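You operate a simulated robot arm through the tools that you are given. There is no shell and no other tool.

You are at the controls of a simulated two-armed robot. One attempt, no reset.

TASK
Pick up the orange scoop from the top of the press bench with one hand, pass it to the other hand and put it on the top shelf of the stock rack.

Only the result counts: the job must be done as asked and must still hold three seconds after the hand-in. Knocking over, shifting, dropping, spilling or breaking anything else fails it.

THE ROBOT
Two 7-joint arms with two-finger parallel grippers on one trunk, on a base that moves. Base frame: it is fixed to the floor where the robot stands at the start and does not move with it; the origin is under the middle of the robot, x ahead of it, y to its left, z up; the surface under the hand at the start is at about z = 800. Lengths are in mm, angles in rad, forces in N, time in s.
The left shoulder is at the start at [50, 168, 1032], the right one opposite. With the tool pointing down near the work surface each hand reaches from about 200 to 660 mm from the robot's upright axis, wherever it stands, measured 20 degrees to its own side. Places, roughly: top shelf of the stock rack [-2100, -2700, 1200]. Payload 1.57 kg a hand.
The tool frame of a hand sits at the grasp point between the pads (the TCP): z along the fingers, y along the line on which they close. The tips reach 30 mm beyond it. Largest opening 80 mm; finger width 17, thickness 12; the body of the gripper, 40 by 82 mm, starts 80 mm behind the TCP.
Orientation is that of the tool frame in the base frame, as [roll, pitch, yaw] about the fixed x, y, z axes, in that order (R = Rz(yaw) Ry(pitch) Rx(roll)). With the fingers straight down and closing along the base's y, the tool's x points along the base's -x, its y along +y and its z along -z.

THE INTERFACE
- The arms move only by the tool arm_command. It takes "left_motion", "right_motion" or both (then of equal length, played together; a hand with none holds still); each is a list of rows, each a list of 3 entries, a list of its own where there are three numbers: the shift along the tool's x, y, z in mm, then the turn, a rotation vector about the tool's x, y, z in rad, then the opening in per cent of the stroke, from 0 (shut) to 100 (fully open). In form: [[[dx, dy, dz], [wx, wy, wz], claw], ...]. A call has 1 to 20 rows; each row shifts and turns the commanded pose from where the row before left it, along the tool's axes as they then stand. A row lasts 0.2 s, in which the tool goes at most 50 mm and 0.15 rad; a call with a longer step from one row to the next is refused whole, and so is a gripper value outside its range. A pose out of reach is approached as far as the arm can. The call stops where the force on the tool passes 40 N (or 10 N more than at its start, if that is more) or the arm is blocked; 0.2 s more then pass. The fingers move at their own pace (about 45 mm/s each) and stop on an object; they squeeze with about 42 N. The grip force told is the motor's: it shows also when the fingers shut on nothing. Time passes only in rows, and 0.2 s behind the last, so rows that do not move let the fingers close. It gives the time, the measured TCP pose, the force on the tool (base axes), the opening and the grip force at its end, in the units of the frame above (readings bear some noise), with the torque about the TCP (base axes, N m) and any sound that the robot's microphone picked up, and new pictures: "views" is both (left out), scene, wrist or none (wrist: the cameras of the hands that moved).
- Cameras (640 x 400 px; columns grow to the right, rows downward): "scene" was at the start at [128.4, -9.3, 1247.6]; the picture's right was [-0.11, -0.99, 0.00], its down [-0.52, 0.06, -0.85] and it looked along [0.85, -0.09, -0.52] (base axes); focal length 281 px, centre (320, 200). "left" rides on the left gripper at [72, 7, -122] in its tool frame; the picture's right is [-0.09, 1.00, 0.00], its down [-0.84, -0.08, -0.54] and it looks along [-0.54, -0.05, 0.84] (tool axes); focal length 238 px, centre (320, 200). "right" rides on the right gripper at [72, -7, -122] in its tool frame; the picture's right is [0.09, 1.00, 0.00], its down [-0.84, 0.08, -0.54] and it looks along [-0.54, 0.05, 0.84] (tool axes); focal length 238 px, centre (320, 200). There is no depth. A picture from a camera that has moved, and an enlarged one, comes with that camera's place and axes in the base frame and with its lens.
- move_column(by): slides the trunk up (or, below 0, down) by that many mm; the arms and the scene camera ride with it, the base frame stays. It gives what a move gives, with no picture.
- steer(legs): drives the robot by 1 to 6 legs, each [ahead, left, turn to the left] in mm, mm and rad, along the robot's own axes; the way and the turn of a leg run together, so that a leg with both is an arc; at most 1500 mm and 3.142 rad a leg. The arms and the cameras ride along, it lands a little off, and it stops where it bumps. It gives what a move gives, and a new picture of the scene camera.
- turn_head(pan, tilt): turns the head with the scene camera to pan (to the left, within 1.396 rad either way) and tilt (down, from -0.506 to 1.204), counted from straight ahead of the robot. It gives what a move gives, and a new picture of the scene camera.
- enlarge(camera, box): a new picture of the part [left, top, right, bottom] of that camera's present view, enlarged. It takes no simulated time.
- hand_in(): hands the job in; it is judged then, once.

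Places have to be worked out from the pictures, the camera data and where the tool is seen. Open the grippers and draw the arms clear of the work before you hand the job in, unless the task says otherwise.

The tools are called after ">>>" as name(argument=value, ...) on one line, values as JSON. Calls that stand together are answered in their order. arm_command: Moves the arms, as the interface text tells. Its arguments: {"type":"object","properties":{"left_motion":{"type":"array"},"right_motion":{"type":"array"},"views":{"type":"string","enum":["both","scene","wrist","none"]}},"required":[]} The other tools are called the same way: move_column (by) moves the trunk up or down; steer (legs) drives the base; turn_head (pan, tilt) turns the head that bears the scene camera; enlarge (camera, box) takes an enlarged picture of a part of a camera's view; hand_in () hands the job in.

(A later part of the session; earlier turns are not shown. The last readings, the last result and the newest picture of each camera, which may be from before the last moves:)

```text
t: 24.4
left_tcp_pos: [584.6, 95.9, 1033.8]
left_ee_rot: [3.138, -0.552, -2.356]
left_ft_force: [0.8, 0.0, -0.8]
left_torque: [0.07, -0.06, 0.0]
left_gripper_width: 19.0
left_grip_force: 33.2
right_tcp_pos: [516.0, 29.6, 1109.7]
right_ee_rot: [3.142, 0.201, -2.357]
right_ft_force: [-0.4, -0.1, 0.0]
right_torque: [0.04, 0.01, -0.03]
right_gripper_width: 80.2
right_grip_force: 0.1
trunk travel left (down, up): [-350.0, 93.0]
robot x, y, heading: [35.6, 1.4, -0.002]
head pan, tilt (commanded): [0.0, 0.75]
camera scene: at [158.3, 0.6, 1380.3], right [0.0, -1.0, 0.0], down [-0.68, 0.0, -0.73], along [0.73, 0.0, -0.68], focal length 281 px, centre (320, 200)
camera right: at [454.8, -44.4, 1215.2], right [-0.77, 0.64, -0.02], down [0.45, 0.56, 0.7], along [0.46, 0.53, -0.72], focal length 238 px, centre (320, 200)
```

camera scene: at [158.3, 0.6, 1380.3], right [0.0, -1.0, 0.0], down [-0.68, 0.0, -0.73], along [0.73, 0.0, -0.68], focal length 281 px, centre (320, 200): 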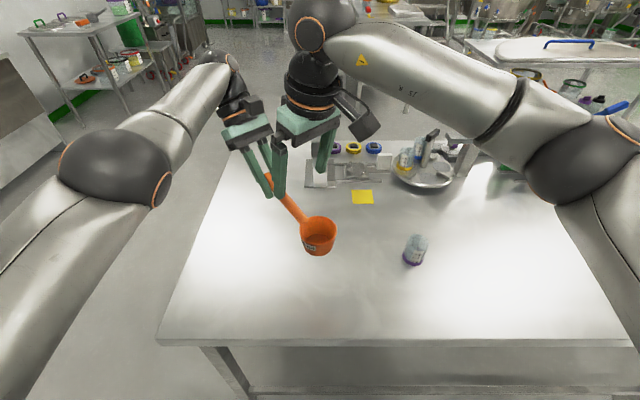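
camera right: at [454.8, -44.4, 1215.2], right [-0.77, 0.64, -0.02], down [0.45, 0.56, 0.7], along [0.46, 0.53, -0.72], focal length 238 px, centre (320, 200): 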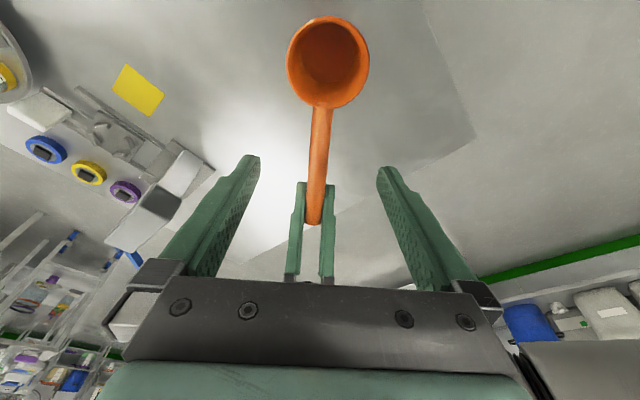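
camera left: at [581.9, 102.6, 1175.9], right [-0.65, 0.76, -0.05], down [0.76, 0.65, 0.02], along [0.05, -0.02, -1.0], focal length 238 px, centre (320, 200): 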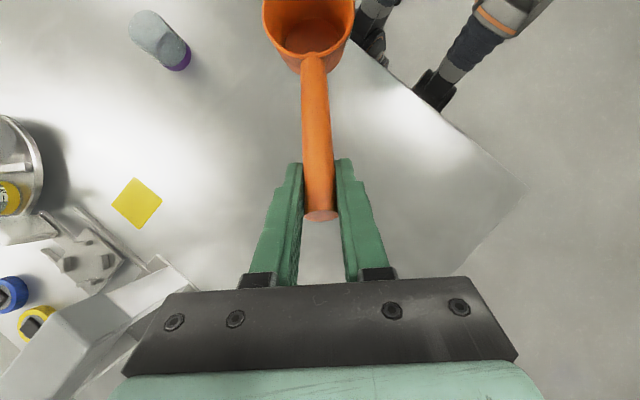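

Everything is clear and the handle lies centred between the right fingers. I descend 60 mm along the right tool's axis and look again.

>>> arm_command(right_motion=[[[0.5, -0.4, 15], [0, 0, 0], 100], [[0.5, -0.4, 15], [0, 0, 0], 100], [[0.5, -0.4, 15], [0, 0, 0], 100], [[0.5, -0.4, 15], [0, 0, 0], 100], [[0, 0, 0], [0, 0, 0], 100]], views="both")

>>> enlarge(camera="scene", box=[190, 50, 390, 275])

>>> enlarge(camera="left", box=[160, 0, 480, 200])

```text
t: 25.6
left_tcp_pos: [584.4, 96.9, 1034.3]
left_ee_rot: [3.137, -0.551, -2.356]
left_ft_force: [0.1, -0.1, -0.2]
left_torque: [0.06, -0.05, 0.05]
left_gripper_width: 18.7
left_grip_force: 32.7
right_tcp_pos: [523.5, 34.0, 1049.1]
right_ee_rot: [3.141, 0.201, -2.356]
right_ft_force: [0.2, -1.2, 0.1]
right_torque: [-0.03, 0.02, -0.01]
right_gripper_width: 79.9
right_grip_force: 0.0
trunk travel left (down, up): [-350.0, 93.0]
robot x, y, heading: [36.5, -0.4, -0.001]
head pan, tilt (commanded): [0.0, 0.75]
camera scene: at [158.4, 0.8, 1380.3], right [0.0, -1.0, 0.0], down [-0.68, 0.0, -0.73], along [0.73, 0.0, -0.68], focal length 281 px, centre (320, 200)
camera right: at [462.1, -38.3, 1154.6], right [-0.77, 0.64, -0.02], down [0.45, 0.56, 0.7], along [0.46, 0.53, -0.72], focal length 238 px, centre (320, 200)
```

scene: 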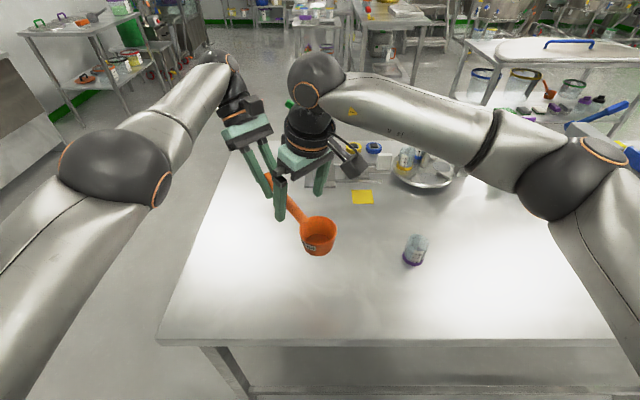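
right: 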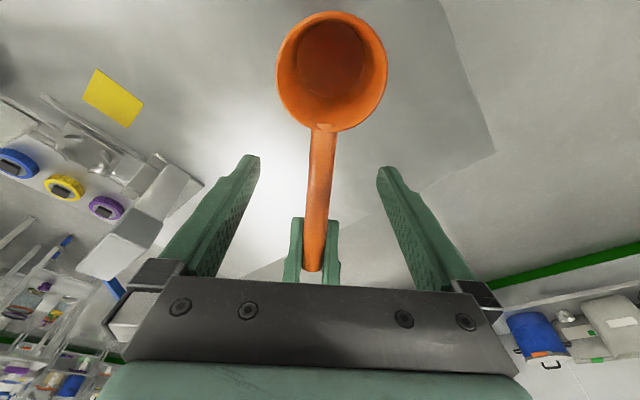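

```text
1.78 times, centred on (290, 162) of scene
camera zoom: at [158.4, 0.8, 1380.3], right [0.0, -1.0, 0.0], down [-0.68, 0.0, -0.73], along [0.73, 0.0, -0.68], focal length 499 px, centre (373, 267)
```

zoom: 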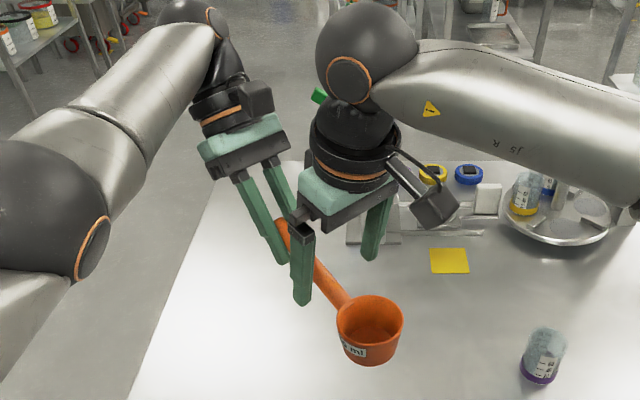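

```text
2.00 times, centred on (320, 100) of left
camera zoom: at [582.0, 102.6, 1175.8], right [-0.65, 0.76, -0.05], down [0.76, 0.65, 0.02], along [0.05, -0.02, -1.0], focal length 477 px, centre (320, 400)
```

zoom: 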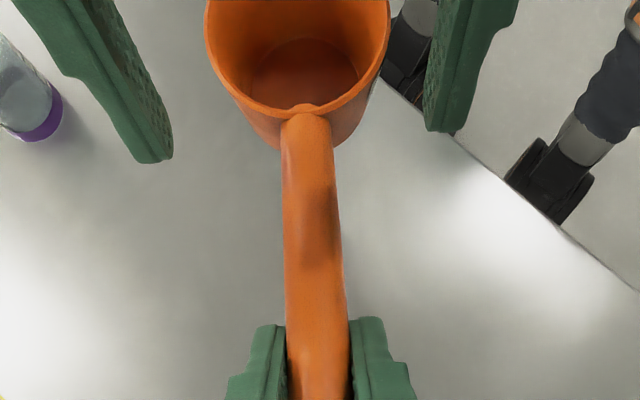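

Both cameras show the right fingers on either side of the handle near the cup, with clear space to the left hand. I go the last 47 mm down so the handle lies at the right TCP.

>>> arm_command(right_motion=[[[-0.5, 0.2, 15.7], [0, 0, 0], 100], [[-0.5, 0.2, 15.7], [0, 0, 0], 100], [[-0.5, 0.2, 15.7], [0, 0, 0], 100], [[0, 0, 0], [0, 0, 0], 100]], views="both")

>>> enlarge(camera="left", box=[160, 0, 480, 200])

>>> enlarge(camera="scene", box=[210, 100, 370, 260])

```text
t: 26.6
left_tcp_pos: [584.0, 96.9, 1035.4]
left_ee_rot: [3.137, -0.552, -2.357]
left_ft_force: [-0.6, 0.1, -1.3]
left_torque: [0.1, -0.07, 0.02]
left_gripper_width: 19.1
left_grip_force: 33.4
right_tcp_pos: [530.8, 43.0, 1005.9]
right_ee_rot: [-3.14, 0.201, -2.355]
right_ft_force: [-0.1, -0.4, -0.4]
right_torque: [-0.01, 0.02, 0.0]
right_gripper_width: 80.0
right_grip_force: 0.1
trunk travel left (down, up): [-350.0, 93.0]
robot x, y, heading: [32.6, 1.3, -0.0]
head pan, tilt (commanded): [0.0, 0.75]
camera scene: at [158.3, 0.7, 1380.3], right [0.0, -1.0, 0.0], down [-0.68, 0.0, -0.73], along [0.73, 0.0, -0.68], focal length 281 px, centre (320, 200)
camera right: at [469.5, -30.1, 1109.3], right [-0.77, 0.64, -0.02], down [0.45, 0.56, 0.7], along [0.46, 0.53, -0.72], focal length 238 px, centre (320, 200)
```

scene: 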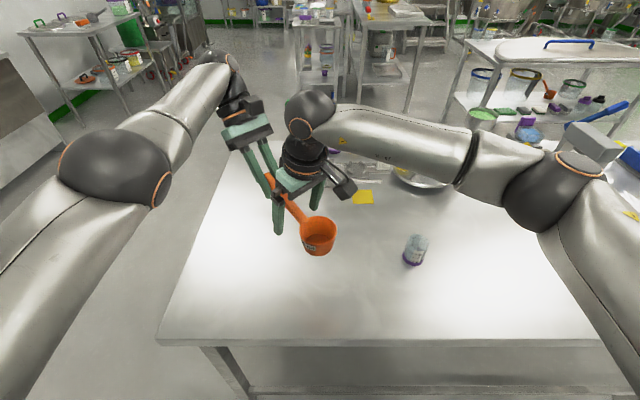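
right: 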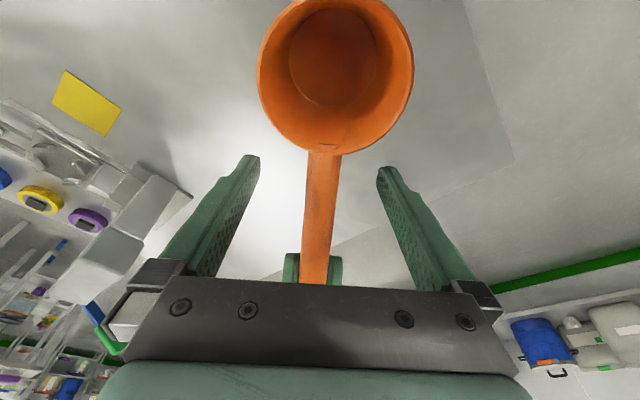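

```text
2.00 times, centred on (320, 100) of left
camera zoom: at [582.0, 102.6, 1175.8], right [-0.65, 0.76, -0.05], down [0.76, 0.65, 0.02], along [0.05, -0.02, -1.0], focal length 477 px, centre (320, 400)
```

zoom: 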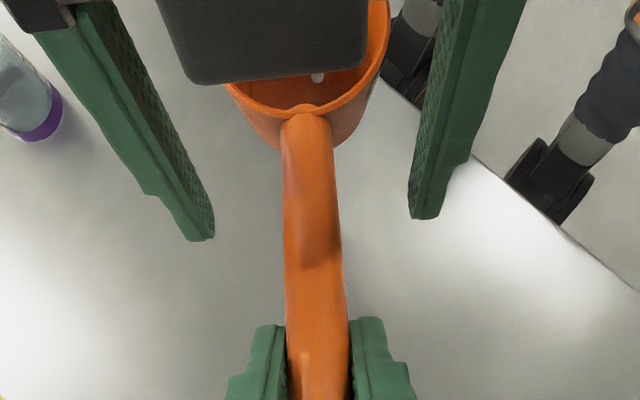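

```text
2.50 times, centred on (290, 180) of scene
camera zoom: at [158.3, 0.7, 1380.3], right [0.0, -1.0, 0.0], down [-0.68, 0.0, -0.73], along [0.73, 0.0, -0.68], focal length 702 px, centre (395, 250)
```

zoom: 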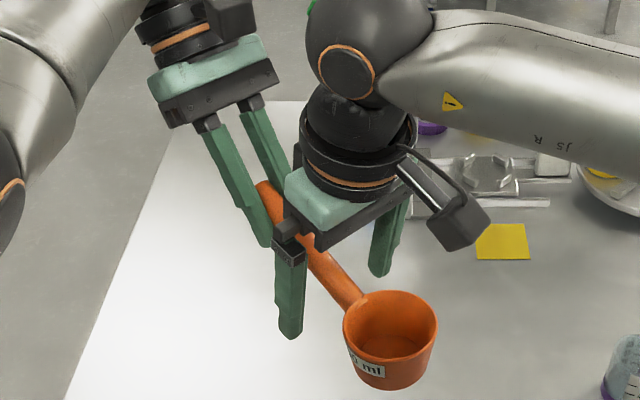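

The handle is centred between the right fingers, with the midpoint at pixel 312 against the handle at 313. I close the right gripper on it while the left still holds.

>>> arm_command(right_motion=[[[0, 0, 0], [0, 0, 0], 50], [[0, 0, 0], [0, 0, 0], 30], [[0, 0, 0], [0, 0, 0], 10], [[0, 0, 0], [0, 0, 0], 0], [[0, 0, 0], [0, 0, 0], 0], [[0, 0, 0], [0, 0, 0], 0], [[0, 0, 0], [0, 0, 0], 0]], views="both")

>>> enlarge(camera="left", box=[160, 0, 480, 200])

```text
t: 28.2
left_tcp_pos: [583.7, 96.1, 1033.8]
left_ee_rot: [3.14, -0.552, -2.356]
left_ft_force: [4.2, -2.7, -0.6]
left_torque: [-0.06, -0.13, 0.21]
left_gripper_width: 19.1
left_grip_force: 33.0
right_tcp_pos: [530.8, 43.5, 1004.8]
right_ee_rot: [3.141, 0.201, -2.357]
right_ft_force: [-2.9, 2.5, 1.3]
right_torque: [0.04, -0.06, 0.14]
right_gripper_width: 18.5
right_grip_force: 32.6
trunk travel left (down, up): [-350.0, 93.0]
robot x, y, heading: [40.6, 0.8, 0.005]
head pan, tilt (commanded): [0.0, 0.75]
camera scene: at [158.4, 0.8, 1380.3], right [0.0, -1.0, 0.0], down [-0.68, 0.0, -0.73], along [0.73, 0.0, -0.68], focal length 281 px, centre (320, 200)
camera right: at [469.3, -29.9, 1109.6], right [-0.77, 0.64, -0.02], down [0.45, 0.56, 0.7], along [0.46, 0.53, -0.72], focal length 238 px, centre (320, 200)
```

scene: 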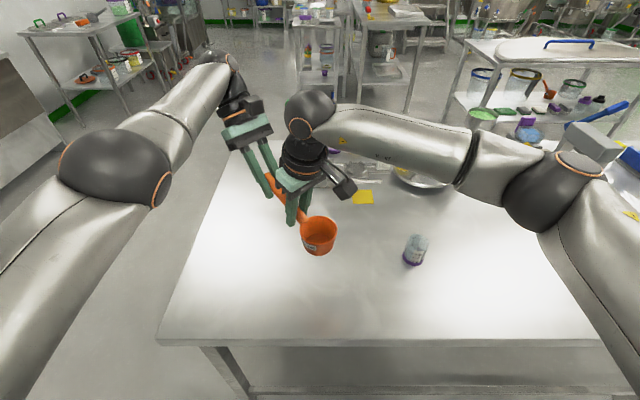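
right: 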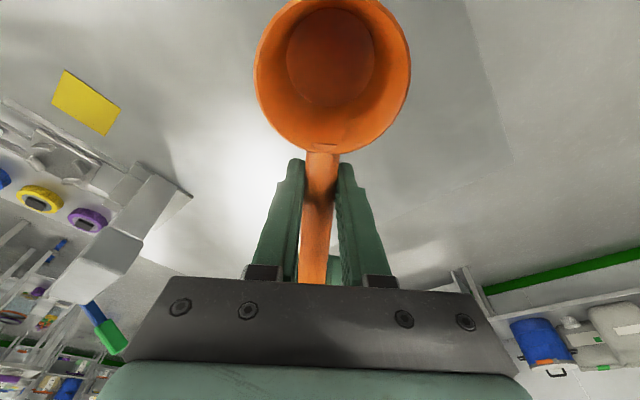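

```text
2.00 times, centred on (320, 100) of left
camera zoom: at [582.1, 102.5, 1175.8], right [-0.65, 0.76, -0.05], down [0.76, 0.65, 0.02], along [0.05, -0.02, -1.0], focal length 477 px, centre (320, 400)
```

zoom: 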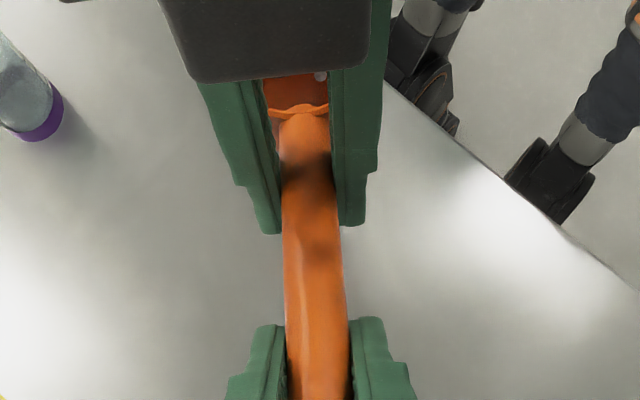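

The right hand holds the handle at 18.5 mm width with 32.6 N, and only about 4 N passes between the hands. I open the left gripper while both arms stay still.

>>> arm_command(left_motion=[[[0, 0, 0], [0, 0, 0], 30], [[0, 0, 0], [0, 0, 0], 50], [[0, 0, 0], [0, 0, 0], 75], [[0, 0, 0], [0, 0, 0], 100], [[0, 0, 0], [0, 0, 0], 100], [[0, 0, 0], [0, 0, 0], 100]], right_motion=[[[0, 0, 0], [0, 0, 0], 0], [[0, 0, 0], [0, 0, 0], 0], [[0, 0, 0], [0, 0, 0], 0], [[0, 0, 0], [0, 0, 0], 0], [[0, 0, 0], [0, 0, 0], 0], [[0, 0, 0], [0, 0, 0], 0]], views="both")

```text
t: 29.6
left_tcp_pos: [583.4, 96.8, 1034.4]
left_ee_rot: [3.137, -0.553, -2.357]
left_ft_force: [-0.9, 1.1, 0.9]
left_torque: [0.0, -0.01, 0.04]
left_gripper_width: 80.2
left_grip_force: 0.0
right_tcp_pos: [530.8, 42.1, 1004.0]
right_ee_rot: [-3.141, 0.2, -2.356]
right_ft_force: [0.2, 0.3, 0.7]
right_torque: [0.02, -0.03, 0.0]
right_gripper_width: 18.7
right_grip_force: 32.7
trunk travel left (down, up): [-350.0, 93.0]
robot x, y, heading: [39.6, 0.3, -0.0]
head pan, tilt (commanded): [0.0, 0.75]
camera scene: at [158.4, 0.8, 1380.3], right [0.0, -1.0, 0.0], down [-0.68, 0.0, -0.73], along [0.73, 0.0, -0.68], focal length 281 px, centre (320, 200)
camera right: at [469.5, -30.1, 1109.6], right [-0.77, 0.64, -0.02], down [0.45, 0.56, 0.7], along [0.46, 0.53, -0.72], focal length 238 px, centre (320, 200)
camera left: at [582.1, 102.6, 1175.8], right [-0.65, 0.76, -0.05], down [0.76, 0.65, 0.02], along [0.05, -0.02, -1.0], focal length 238 px, centre (320, 200)
```

scene: 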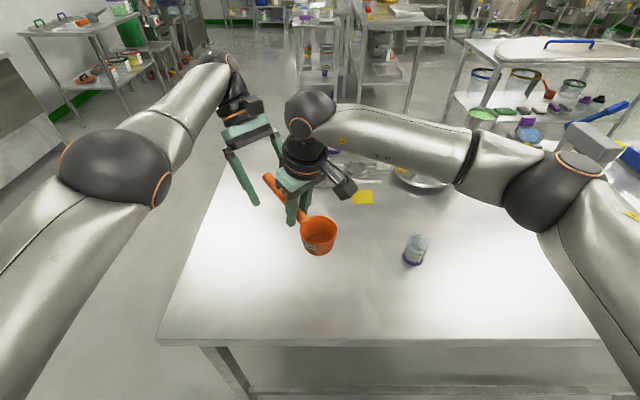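
right: 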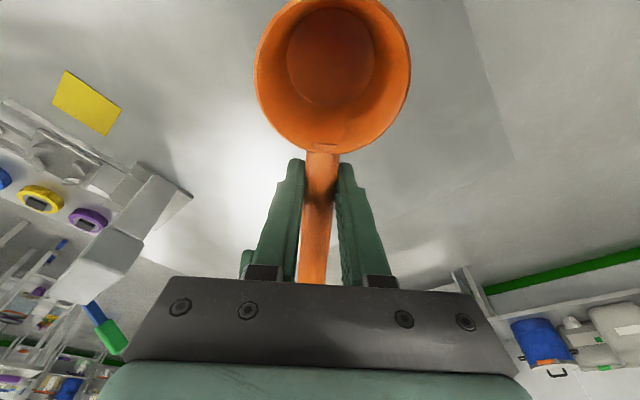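
left: 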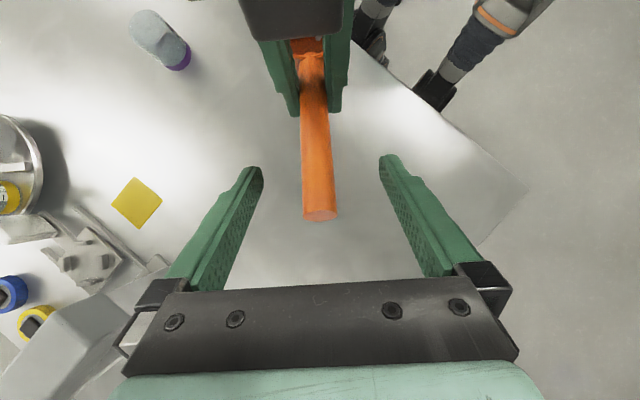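

The right hand now carries the scoop alone, steady at 18.7 mm. I draw the right hand back along the handle's line, so the handle slides out between the open left fingers without touching them.

>>> arm_command(right_motion=[[[15, 0, 2.8], [0, 0, 0], 0], [[20, 0, 3.7], [0, 0, 0], 0], [[20, 0, 3.7], [0, 0, 0], 0], [[20, 0, 3.7], [0, 0, 0], 0], [[20, 0, 3.7], [0, 0, 0], 0], [[0, 0, 0], [0, 0, 0], 0]], views="both")

```text
t: 31.0
left_tcp_pos: [583.5, 97.4, 1034.5]
left_ee_rot: [3.138, -0.552, -2.357]
left_ft_force: [0.5, -0.3, 0.2]
left_torque: [0.01, -0.03, 0.0]
left_gripper_width: 79.8
left_grip_force: 0.0
right_tcp_pos: [467.9, -21.8, 969.3]
right_ee_rot: [3.141, 0.2, -2.358]
right_ft_force: [0.0, 0.1, -0.6]
right_torque: [0.04, -0.04, -0.01]
right_gripper_width: 18.5
right_grip_force: 32.8
trunk travel left (down, up): [-350.0, 93.0]
robot x, y, heading: [37.4, -2.8, 0.004]
head pan, tilt (commanded): [0.0, 0.75]
camera scene: at [158.5, 0.9, 1380.3], right [0.0, -1.0, 0.0], down [-0.68, 0.0, -0.73], along [0.73, 0.0, -0.68], focal length 281 px, centre (320, 200)
camera right: at [405.9, -93.8, 1074.2], right [-0.77, 0.64, -0.02], down [0.45, 0.56, 0.7], along [0.46, 0.53, -0.72], focal length 238 px, centre (320, 200)
```

scene: 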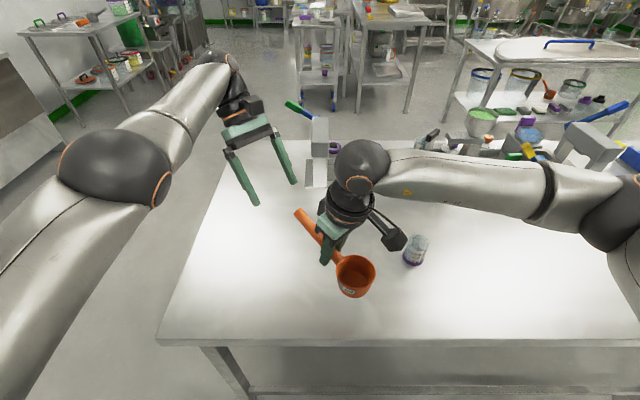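
right: 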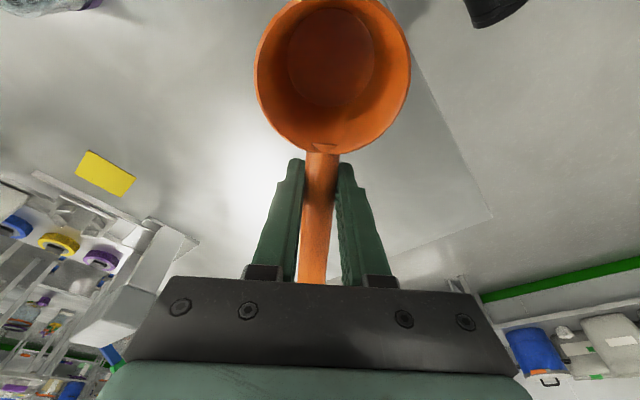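

The handle is clear of the left hand. I straighten the left hand, move it away to the left and up, and turn it back to its neutral heading.

>>> arm_command(left_motion=[[[0, 0, 0], [0, -0.1375, 0], 100], [[0, 0, 0], [0, -0.1375, 0], 100], [[0, 0, 0], [0, -0.1375, 0], 100], [[0, 0, 0], [0, -0.1375, 0], 100], [[-21, 21, -15], [0, 0, 0], 100], [[-21, 21, -15], [0, 0, 0], 100], [[-21, 21, -15], [0, 0, 0], 100], [[-21, 21, -15], [0, 0, 0], 100], [[0, 0, 0], [0, 0, 0.131], 100], [[0, 0, 0], [0, 0, 0.131], 100], [[0, 0, 0], [0, 0, 0.131], 100], [[0, 0, 0], [0, 0, 0.131], 100], [[0, 0, 0], [0, 0, 0.131], 100], [[0, 0, 0], [0, 0, 0.13], 100], [[0, 0, 0], [0, 0, 0], 100]], views="scene")

```text
t: 34.2
left_tcp_pos: [649.8, 211.4, 1109.5]
left_ee_rot: [3.14, -0.001, 3.138]
left_ft_force: [0.0, 0.0, 0.1]
left_torque: [0.0, -0.01, 0.02]
left_gripper_width: 79.8
left_grip_force: 0.0
left hand out of reach, approached as far as the arm can: row 1, 2, 3, 4, 6
right_tcp_pos: [468.2, -21.7, 968.6]
right_ee_rot: [-3.141, 0.201, -2.355]
right_ft_force: [-0.3, -0.3, 0.6]
right_torque: [0.0, 0.01, 0.01]
right_gripper_width: 18.5
right_grip_force: 32.7
trunk travel left (down, up): [-350.0, 93.0]
robot x, y, heading: [35.2, 1.7, -0.002]
head pan, tilt (commanded): [0.0, 0.75]
camera scene: at [158.3, 0.7, 1380.3], right [0.0, -1.0, 0.0], down [-0.68, 0.0, -0.73], along [0.73, 0.0, -0.68], focal length 281 px, centre (320, 200)
```

scene: 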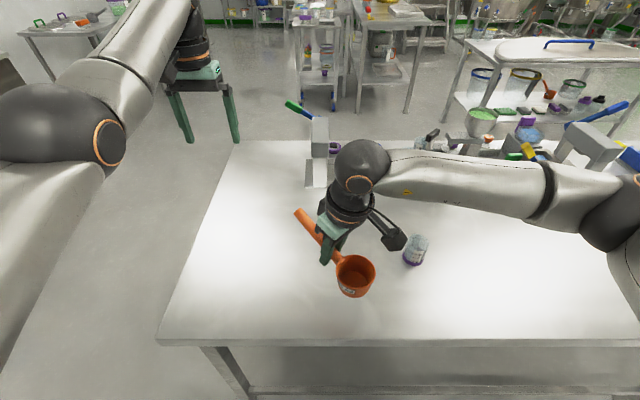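

I retract the left arm, and at the same time swing the right hand with the scoop back to its own side and to a neutral heading, so that both arms are compact for driving.

>>> arm_command(left_motion=[[[38, 0, 0], [0, 0, 0], 100], [[38, 0, 0], [0, 0, 0], 100], [[38, 0, 0], [0, 0, 0], 100], [[38, 0, 0], [0, 0, 0], 100], [[38, 0, 0], [0, 0, 0], 100], [[38, 0, 0], [0, 0, 0], 100], [[0, 0, 0], [0, 0, 0], 100]], right_motion=[[[12.6, -21.2, -9.3], [0.026, 0, 0.128], 0], [[12.6, -21.2, -9.3], [0.026, 0, 0.128], 0], [[12.6, -21.2, -9.3], [0.026, 0, 0.128], 0], [[12.6, -21.2, -9.3], [0.026, 0, 0.128], 0], [[12.6, -21.2, -9.3], [0.026, 0, 0.128], 0], [[12.6, -21.2, -9.3], [0.026, 0, 0.129], 0], [[0, 0, 0], [0, 0, 0], 0]], views="both")

```text
t: 35.8
left_tcp_pos: [635.8, 206.9, 1154.2]
left_ee_rot: [3.141, -0.003, 3.14]
left_ft_force: [0.7, -0.9, -0.1]
left_torque: [-0.01, -0.01, 0.0]
left_gripper_width: 80.0
left_grip_force: 0.1
left hand out of reach, approached as far as the arm can: row 1, 2, 3, 4, 5, 6
right_tcp_pos: [448.0, -169.7, 1010.5]
right_ee_rot: [3.14, 0.201, -3.141]
right_ft_force: [-0.3, -0.7, -0.7]
right_torque: [0.0, -0.01, 0.0]
right_gripper_width: 18.6
right_grip_force: 33.4
trunk travel left (down, up): [-350.0, 93.0]
robot x, y, heading: [35.2, 2.1, 0.0]
head pan, tilt (commanded): [0.0, 0.75]
camera scene: at [158.5, 0.9, 1380.3], right [0.0, -1.0, 0.0], down [-0.68, 0.0, -0.73], along [0.73, 0.0, -0.68], focal length 281 px, centre (320, 200)
camera right: at [354.9, -178.1, 1114.7], right [-0.09, 1.0, -0.02], down [0.71, 0.08, 0.7], along [0.7, 0.05, -0.72], focal length 238 px, centre (320, 200)
camera left: at [564.5, 212.8, 1276.0], right [0.09, 1.0, 0.0], down [0.84, -0.08, 0.54], along [0.54, -0.05, -0.84], focal length 238 px, centre (320, 200)
```

scene: 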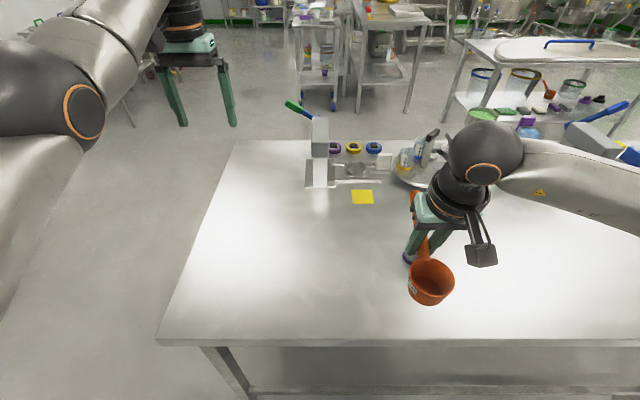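
right: 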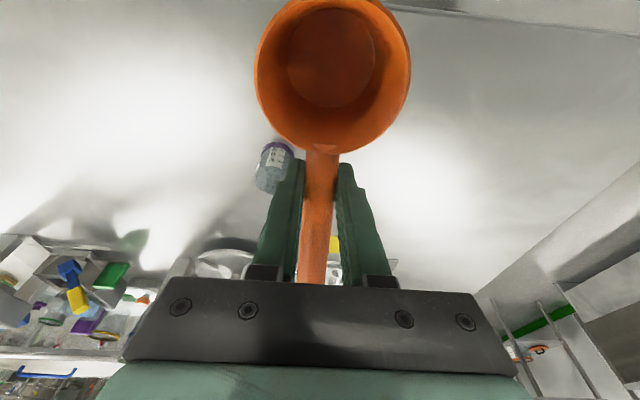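
left: 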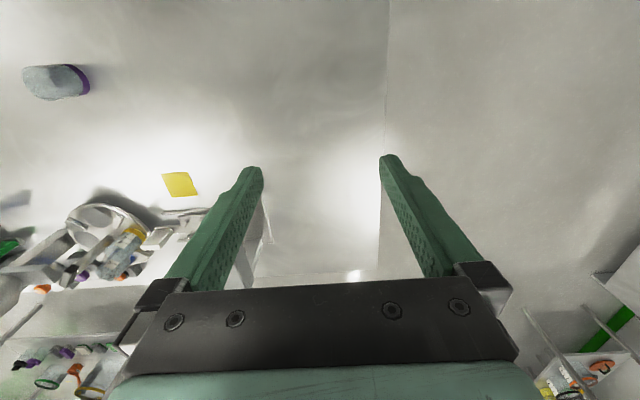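

The right hand is neutral with the scoop held firmly. The left arm resists coming straight back and rides upwards instead, so I try bringing it back while also moving it down and outwards.

>>> arm_command(left_motion=[[[0, 15, 30], [0, 0, 0], 100], [[0, 15, 30], [0, 0, 0], 100], [[0, 15, 30], [0, 0, 0], 100], [[15, 10, 10], [0, 0, 0], 100], [[15, 10, 10], [0, 0, 0], 100], [[15, 10, 10], [0, 0, 0], 100], [[0, 0, 0], [0, 0, 0], 100]], views="scene")

```text
t: 37.4
left_tcp_pos: [658.7, 286.1, 1045.3]
left_ee_rot: [3.141, -0.003, 3.14]
left_ft_force: [0.3, 0.1, 0.2]
left_torque: [0.01, -0.01, 0.03]
left_gripper_width: 79.8
left_grip_force: 0.1
left hand out of reach, approached as far as the arm can: row 1, 2, 3, 4, 5, 6
right_tcp_pos: [449.1, -170.4, 1010.2]
right_ee_rot: [3.141, 0.201, -3.139]
right_ft_force: [-0.6, -0.1, -1.8]
right_torque: [0.01, -0.02, 0.02]
right_gripper_width: 18.8
right_grip_force: 33.1
trunk travel left (down, up): [-350.0, 93.0]
robot x, y, heading: [37.1, -3.8, -0.004]
head pan, tilt (commanded): [0.0, 0.75]
camera scene: at [158.4, 0.7, 1380.3], right [0.0, -1.0, 0.0], down [-0.68, 0.0, -0.73], along [0.73, 0.0, -0.68], focal length 281 px, centre (320, 200)
```

scene: 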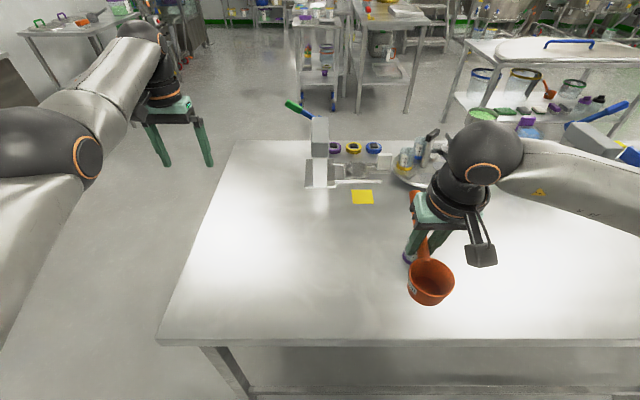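

The left arm keeps a constant wrist-to-shoulder distance of about 580 mm, so it is stuck fully stretched. To make the elbow bend, I tilt the hand back while moving it back and down, then check whether it folds.

>>> arm_command(left_motion=[[[35, 0, 12], [0, 0.13, 0.05], 100], [[35, 0, 12], [0, 0.13, 0.05], 100], [[35, 0, 12], [0, 0.13, 0.05], 100], [[35, 0, 0], [0, 0.13, 0.05], 100], [[0, 0, 0], [0, 0, 0], 100]], views="scene")

```text
t: 38.6
left_tcp_pos: [595.7, 291.2, 1037.4]
left_ee_rot: [-3.13, -0.316, 2.997]
left_ft_force: [-0.3, 0.4, 0.8]
left_torque: [0.01, 0.01, 0.0]
left_gripper_width: 79.9
left_grip_force: 0.0
left hand out of reach, approached as far as the arm can: row 1, 2, 3, 4
right_tcp_pos: [449.5, -171.3, 1010.4]
right_ee_rot: [-3.141, 0.2, -3.14]
right_ft_force: [0.2, 0.2, -0.3]
right_torque: [-0.03, -0.01, 0.0]
right_gripper_width: 18.8
right_grip_force: 32.6
trunk travel left (down, up): [-350.0, 93.0]
robot x, y, heading: [36.0, -1.4, 0.0]
head pan, tilt (commanded): [0.0, 0.75]
camera scene: at [158.3, 0.7, 1380.3], right [0.0, -1.0, 0.0], down [-0.68, 0.0, -0.73], along [0.73, 0.0, -0.68], focal length 281 px, centre (320, 200)
```

scene: 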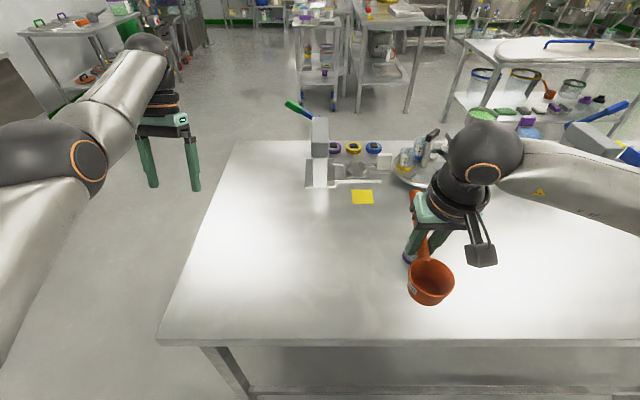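

The left wrist is still at its stretch limit. I turn the head left to see how the left arm is actually folded before trying more.

>>> turn_head(pan=0.9, tilt=0.7)

```text
t: 39.8
left_tcp_pos: [596.4, 291.2, 1038.3]
left_ee_rot: [-3.13, -0.316, 2.997]
left_ft_force: [-1.0, 0.2, -1.0]
left_torque: [0.02, -0.03, 0.01]
left_gripper_width: 80.1
left_grip_force: 0.2
right_tcp_pos: [450.1, -169.7, 1010.3]
right_ee_rot: [3.139, 0.202, -3.14]
right_ft_force: [-0.1, 0.1, -1.2]
right_torque: [0.01, 0.0, 0.01]
right_gripper_width: 18.9
right_grip_force: 32.9
trunk travel left (down, up): [-350.0, 93.0]
robot x, y, heading: [37.0, -0.4, -0.005]
head pan, tilt (commanded): [0.901, 0.7]
camera scene: at [128.3, 67.3, 1384.6], right [0.78, -0.62, 0.0], down [-0.4, -0.5, -0.76], along [0.48, 0.6, -0.64], focal length 281 px, centre (320, 200)
```

scene: 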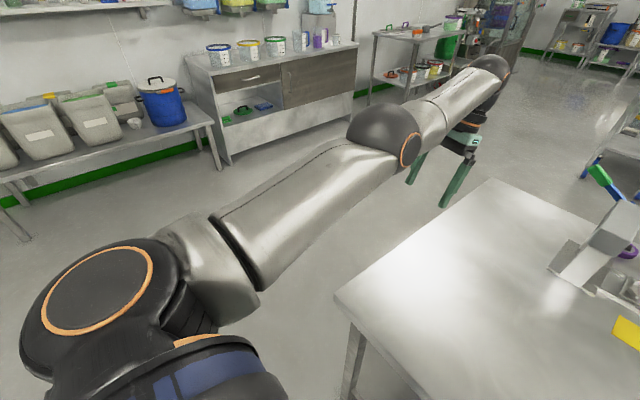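

The arm is in one straight line, so it is in a stretched singularity. I move the left hand well down, which is sideways to the arm line and should make the elbow share the motion, and then pull inwards.

>>> arm_command(left_motion=[[[-12.4, 0.5, 38], [0, 0, 0], 100], [[-12.4, 0.5, 38], [0, 0, 0], 100], [[-12.4, 0.5, 38], [0, 0, 0], 100], [[28, -4, 9], [0, 0, 0], 100], [[28, -4, 9], [0, 0, 0], 100], [[28, -4, 9], [0, 0, 0], 100], [[0, 0, 0], [0, 0, 0], 100]], views="scene")

```text
t: 41.4
left_tcp_pos: [592.7, 299.8, 908.3]
left_ee_rot: [-3.128, -0.316, 2.996]
left_ft_force: [0.9, 0.1, 0.4]
left_torque: [-0.03, -0.01, -0.02]
left_gripper_width: 80.0
left_grip_force: 0.0
left hand out of reach, approached as far as the arm can: row 4, 5, 6
right_tcp_pos: [448.6, -170.6, 1008.8]
right_ee_rot: [-3.141, 0.2, -3.139]
right_ft_force: [0.7, -1.1, -0.1]
right_torque: [-0.01, -0.05, -0.02]
right_gripper_width: 18.6
right_grip_force: 33.1
trunk travel left (down, up): [-350.0, 93.0]
robot x, y, heading: [38.7, 1.2, -0.005]
head pan, tilt (commanded): [0.901, 0.7]
camera scene: at [128.2, 67.2, 1384.6], right [0.78, -0.62, 0.0], down [-0.4, -0.5, -0.77], along [0.47, 0.6, -0.64], focal length 281 px, centre (320, 200)
```

scene: 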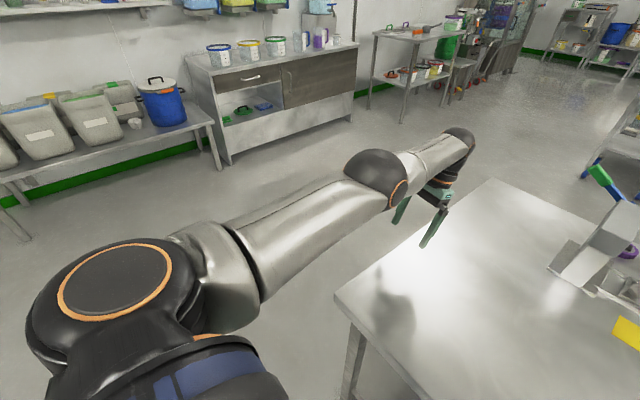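

Down-motion followed freely but the inward pull still slides along the same sphere. The elbow ring shows it folds downwards and to the right, so I now sweep the hand right, above the empty left part of the bench, and then pull in over several rows.

>>> arm_command(left_motion=[[[-4, -29.7, -3], [0, 0, 0], 100], [[-4, -29.7, -3], [0, 0, 0], 100], [[-4, -29.7, -3], [0, 0, 0], 100], [[-4, -29.7, -3], [0, 0, 0], 100], [[-4, -29.7, -3], [0, 0, 0], 100], [[45, -7, 12], [0, 0, 0], 100], [[45, -7, 12], [0, 0, 0], 100], [[45, -7, 12], [0, 0, 0], 100], [[45, -7, 12], [0, 0, 0], 100], [[0, 0, 0], [0, 0, 0], 100]], views="scene")

```text
t: 43.6
left_tcp_pos: [587.4, 133.0, 913.5]
left_ee_rot: [-3.13, -0.316, 2.998]
left_ft_force: [0.5, -0.1, -0.1]
left_torque: [0.0, 0.0, -0.01]
left_gripper_width: 80.0
left_grip_force: 0.0
left hand out of reach, approached as far as the arm can: row 5, 6, 7, 8, 9
right_tcp_pos: [448.8, -169.3, 1009.9]
right_ee_rot: [3.141, 0.201, -3.14]
right_ft_force: [1.6, -0.4, -1.2]
right_torque: [0.01, -0.06, 0.0]
right_gripper_width: 18.6
right_grip_force: 32.9
trunk travel left (down, up): [-350.0, 93.0]
robot x, y, heading: [38.2, 1.4, -0.004]
head pan, tilt (commanded): [0.901, 0.7]
camera scene: at [128.3, 67.3, 1384.6], right [0.78, -0.62, 0.0], down [-0.4, -0.51, -0.76], along [0.47, 0.6, -0.64], focal length 281 px, centre (320, 200)
```

scene: 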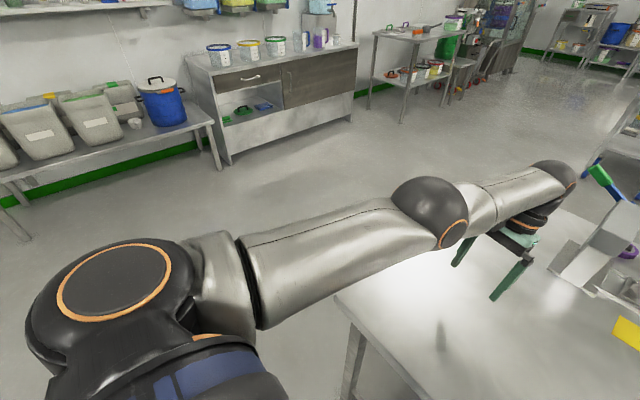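

The hand's backward tilt stopped at 0.316 rad, which suggests the wrist bend is also near its limit. I now tilt the fingers forward instead. That relaxes the wrist and should bring it inwards.

>>> arm_command(left_motion=[[[0, 0, 0], [0, -0.15, 0], 100], [[0, 0, 0], [0, -0.15, 0], 100], [[0, 0, 0], [0, -0.15, 0], 100], [[0, 0, 0], [0, -0.15, 0], 100], [[0, 0, 0], [0, 0, 0], 100]], views="scene")

```text
t: 44.8
left_tcp_pos: [707.4, 109.2, 899.6]
left_ee_rot: [-3.129, 0.284, 3.005]
left_ft_force: [-0.9, -0.3, 0.3]
left_torque: [-0.01, 0.01, 0.01]
left_gripper_width: 79.9
left_grip_force: 0.1
left hand out of reach, approached as far as the arm can: row 1, 2, 3, 4
right_tcp_pos: [448.1, -170.0, 1010.3]
right_ee_rot: [3.14, 0.2, -3.141]
right_ft_force: [-0.8, -0.8, -0.2]
right_torque: [0.0, -0.05, -0.04]
right_gripper_width: 18.9
right_grip_force: 33.3
trunk travel left (down, up): [-350.0, 93.0]
robot x, y, heading: [34.2, 1.1, 0.003]
head pan, tilt (commanded): [0.901, 0.7]
camera scene: at [128.2, 67.3, 1384.6], right [0.78, -0.62, 0.0], down [-0.4, -0.5, -0.76], along [0.47, 0.6, -0.64], focal length 281 px, centre (320, 200)
```

scene: 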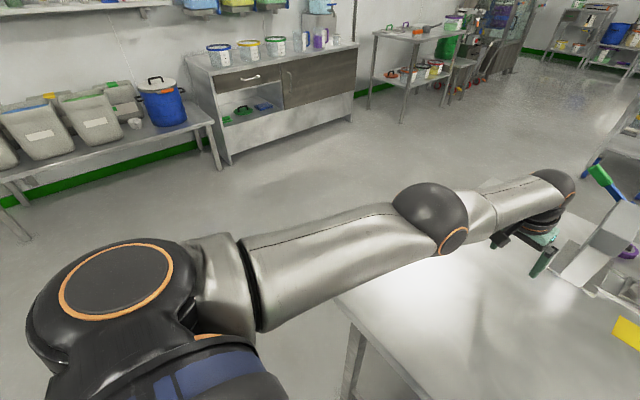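

The wrist stayed in place and only the TCP swung forward. The elbow appears to fold upwards (forearm rising), and with the tool tilted forward the wrist now has room for that. I raise the hand strongly and then pull it in.

>>> arm_command(left_motion=[[[-11.2, 0, -38.4], [0, 0, 0], 100], [[-11.2, 0, -38.4], [0, 0, 0], 100], [[-11.2, 0, -38.4], [0, 0, 0], 100], [[-11.2, 0, -38.4], [0, 0, 0], 100], [[-11.2, 0, -38.4], [0, 0, 0], 100], [[-11.2, 0, -38.4], [0, 0, 0], 100], [[38, -5, -11], [0, 0, 0], 100], [[38, -5, -11], [0, 0, 0], 100], [[38, -5, -11], [0, 0, 0], 100], [[38, -5, -11], [0, 0, 0], 100], [[0, 0, 0], [0, 0, 0], 100]], views="scene")

```text
t: 47.2
left_tcp_pos: [652.9, 113.5, 1133.7]
left_ee_rot: [-3.129, 0.284, 3.004]
left_ft_force: [-0.1, -0.7, -0.3]
left_torque: [0.02, -0.02, -0.02]
left_gripper_width: 80.0
left_grip_force: 0.1
left hand out of reach, approached as far as the arm can: row 1, 4, 5, 6, 8, 9, 10
right_tcp_pos: [449.5, -171.3, 1009.5]
right_ee_rot: [-3.141, 0.202, -3.14]
right_ft_force: [0.0, -0.2, -0.4]
right_torque: [-0.01, -0.02, -0.01]
right_gripper_width: 18.6
right_grip_force: 33.0
trunk travel left (down, up): [-350.0, 93.0]
robot x, y, heading: [37.4, 1.3, 0.003]
head pan, tilt (commanded): [0.901, 0.7]
camera scene: at [128.2, 67.3, 1384.6], right [0.78, -0.62, 0.0], down [-0.4, -0.51, -0.77], along [0.47, 0.6, -0.64], focal length 281 px, centre (320, 200)
```

scene: 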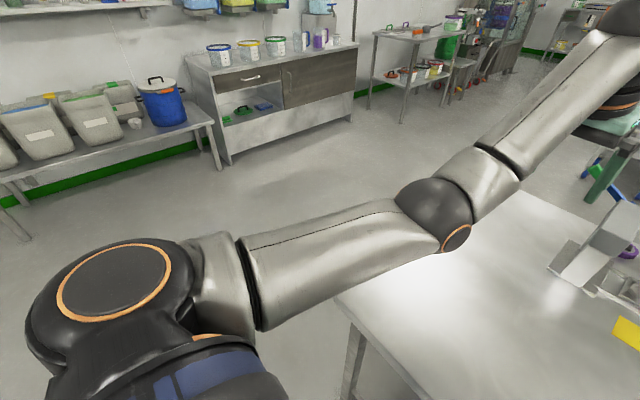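

The elbow has now folded and the wrist is back within about 530 mm of the shoulder. The wrist bend is limiting again, so I tilt the fingers a bit more forward while pulling in and to the left.

>>> arm_command(left_motion=[[[20, 20, 0], [0, -0.12, 0], 100], [[20, 20, 0], [0, -0.12, 0], 100], [[25, 25, 0], [0, -0.1, 0], 100], [[25, 25, 0], [0, -0.1, 0], 100], [[25, 25, 0], [0, 0, 0], 100], [[25, 25, 0], [0, 0, 0], 100], [[25, 10, 0], [0, 0, 0], 100], [[25, 10, 0], [0, 0, 0], 100], [[0, 0, 0], [0, 0, 0], 100]], views="scene")

```text
t: 49.2
left_tcp_pos: [525.1, 293.5, 1025.6]
left_ee_rot: [-3.125, 0.724, 3.01]
left_ft_force: [-0.3, 0.7, 0.0]
left_torque: [0.02, -0.02, 0.03]
left_gripper_width: 79.9
left_grip_force: 0.0
right_tcp_pos: [449.9, -170.2, 1010.5]
right_ee_rot: [-3.141, 0.2, -3.14]
right_ft_force: [-0.4, 0.1, -0.4]
right_torque: [0.0, -0.05, 0.01]
right_gripper_width: 18.8
right_grip_force: 32.7
trunk travel left (down, up): [-350.0, 93.0]
robot x, y, heading: [35.6, 0.6, 0.002]
head pan, tilt (commanded): [0.901, 0.7]
camera scene: at [128.4, 67.2, 1384.6], right [0.78, -0.62, 0.0], down [-0.4, -0.5, -0.76], along [0.47, 0.6, -0.64], focal length 281 px, centre (320, 200)
```

scene: 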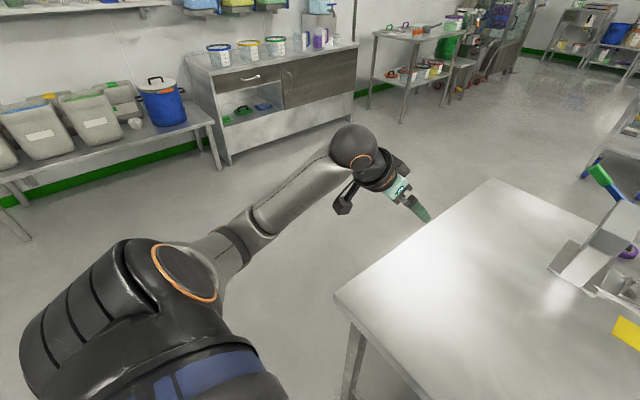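

That freed it: the left arm is folded normally again, with TCP at [525, 293, 1026] and nothing flagged. I bring the fingers back to vertical and draw the hand in a little.

>>> arm_command(left_motion=[[[10.5, -2, -14.7], [0, 0.12, 0], 100], [[10.5, -2, -14.7], [0, 0.12, 0], 100], [[10.5, -2, -14.7], [0, 0.12, 0], 100], [[10.5, -2, -14.7], [0, 0.12, 0], 100], [[10.5, -2, -14.7], [0, 0.12, 0], 100], [[10.5, -2, -14.7], [0, 0.12, 0], 100], [[0, 0, 0], [0, 0, 0], 100]], views="scene")

```text
t: 50.8
left_tcp_pos: [433.9, 295.1, 1077.9]
left_ee_rot: [-3.13, 0.004, 3.001]
left_ft_force: [-0.2, -0.4, -0.4]
left_torque: [-0.02, 0.01, 0.01]
left_gripper_width: 80.2
left_grip_force: 0.1
right_tcp_pos: [447.9, -170.1, 1008.9]
right_ee_rot: [-3.141, 0.2, -3.141]
right_ft_force: [-0.1, 0.0, 0.0]
right_torque: [-0.01, -0.05, -0.02]
right_gripper_width: 18.7
right_grip_force: 32.8
trunk travel left (down, up): [-350.0, 93.0]
robot x, y, heading: [38.8, -3.0, -0.0]
head pan, tilt (commanded): [0.901, 0.7]
camera scene: at [128.3, 67.4, 1384.6], right [0.78, -0.62, 0.0], down [-0.4, -0.51, -0.76], along [0.47, 0.6, -0.64], focal length 281 px, centre (320, 200)
```

scene: 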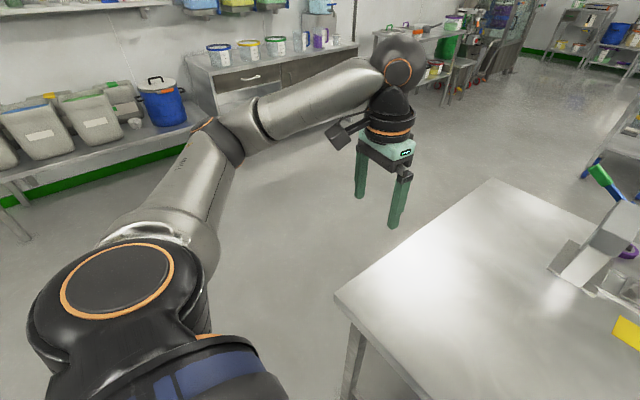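

The left arm is in a natural bent posture again. I draw it in further for driving, and then back the robot away from the bench.

>>> arm_command(left_motion=[[[35, 0, 0], [0, 0, 0], 100], [[35, 0, 0], [0, 0, 0], 100], [[35, 0, 0], [0, 0, 0], 100], [[0, 0, 0], [0, 0, 0], 100]], views="none")

>>> turn_head(pan=-1.396, tilt=0.35)

```text
t: 51.8
left_tcp_pos: [326.6, 309.5, 1077.9]
left_ee_rot: [-3.132, 0.004, 3.001]
left_ft_force: [-0.2, -0.7, 0.8]
left_torque: [0.0, -0.01, -0.01]
left_gripper_width: 79.8
left_grip_force: 0.0
right_tcp_pos: [449.0, -170.3, 1010.1]
right_ee_rot: [-3.141, 0.2, -3.138]
right_ft_force: [-0.1, -0.3, -0.3]
right_torque: [-0.02, -0.03, 0.01]
right_gripper_width: 18.8
right_grip_force: 32.8
trunk travel left (down, up): [-350.0, 93.0]
robot x, y, heading: [41.1, -1.1, 0.001]
head pan, tilt (commanded): [0.901, 0.7]
```

```text
t: 53.9
left_tcp_pos: [327.5, 311.0, 1078.2]
left_ee_rot: [-3.129, 0.004, 3.002]
left_ft_force: [-0.2, -0.3, 0.1]
left_torque: [0.01, 0.03, -0.03]
left_gripper_width: 80.2
left_grip_force: 0.2
right_tcp_pos: [449.0, -171.1, 1010.3]
right_ee_rot: [3.141, 0.2, -3.138]
right_ft_force: [-0.2, -0.1, -1.1]
right_torque: [0.03, -0.04, -0.01]
right_gripper_width: 18.6
right_grip_force: 33.0
trunk travel left (down, up): [-350.0, 93.0]
robot x, y, heading: [36.1, 1.5, 0.0]
head pan, tilt (commanded): [-1.396, 0.351]
camera scene: at [91.8, -91.0, 1416.0], right [-0.98, -0.17, 0.0], down [-0.06, 0.34, -0.94], along [0.16, -0.92, -0.34], focal length 281 px, centre (320, 200)
```

scene: 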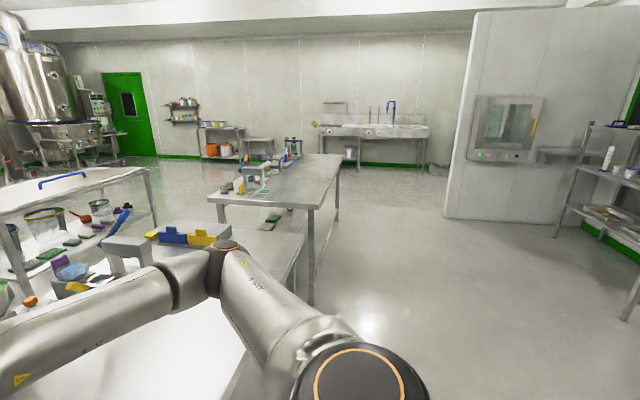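

The rack stands at the far right, and a leg shows at the lower right edge. I enlarge the right part of this view to locate the rack's legs and shelf.

>>> enlarge(camera="scene", box=[480, 90, 640, 190])

>>> enlarge(camera="scene", box=[480, 200, 640, 350])

```text
4.00 times, centred on (560, 140) of scene
camera zoom: at [91.8, -91.0, 1416.0], right [-0.98, -0.17, 0.0], down [-0.06, 0.34, -0.94], along [0.16, -0.92, -0.34], focal length 1123 px, centre (-640, 440)
```

zoom: 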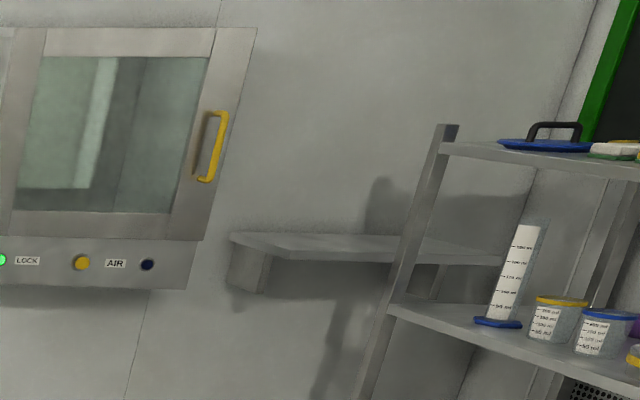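

```text
2.67 times, centred on (560, 275) of scene
camera zoom: at [91.8, -91.0, 1416.0], right [-0.98, -0.17, 0.0], down [-0.06, 0.34, -0.94], along [0.16, -0.92, -0.34], focal length 749 px, centre (-320, 0)
```

zoom: 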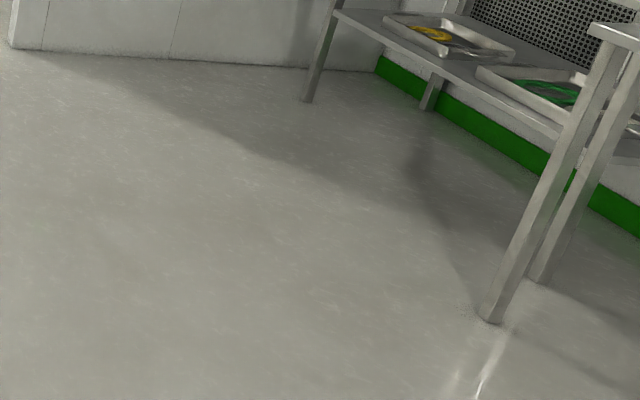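

The rack's left-end legs come out near [-1931, -3185] and [-2378, -3204], and its front right leg near [-1926, -2125]. So it faces +x. Another table's leg stands near [-1676, -1939]. I check the left-rear side too before moving.

>>> turn_head(pan=1.396, tilt=0.4)

```text
t: 56.4
left_tcp_pos: [326.9, 311.7, 1077.6]
left_ee_rot: [-3.128, 0.005, 3.0]
left_ft_force: [0.0, 0.8, 0.1]
left_torque: [0.0, -0.02, -0.01]
left_gripper_width: 79.7
left_grip_force: 0.2
right_tcp_pos: [449.4, -170.8, 1009.2]
right_ee_rot: [-3.141, 0.202, -3.14]
right_ft_force: [0.4, 0.4, -0.5]
right_torque: [0.02, -0.04, -0.01]
right_gripper_width: 18.7
right_grip_force: 33.0
trunk travel left (down, up): [-350.0, 93.0]
robot x, y, heading: [38.6, -0.5, 0.0]
head pan, tilt (commanded): [1.396, 0.4]
camera scene: at [91.6, 91.9, 1411.4], right [0.98, -0.17, 0.0], down [-0.07, -0.38, -0.92], along [0.16, 0.91, -0.39], focal length 281 px, centre (320, 200)
```

scene: 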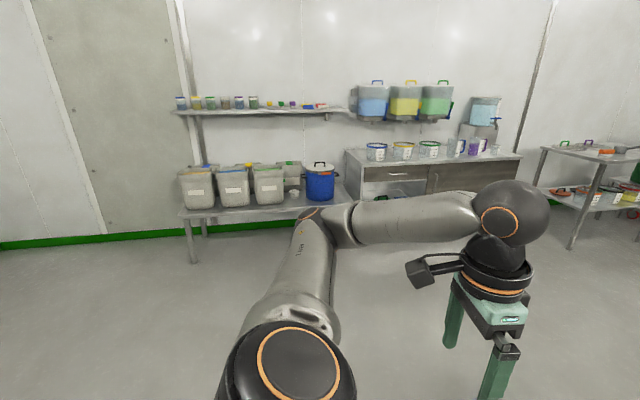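

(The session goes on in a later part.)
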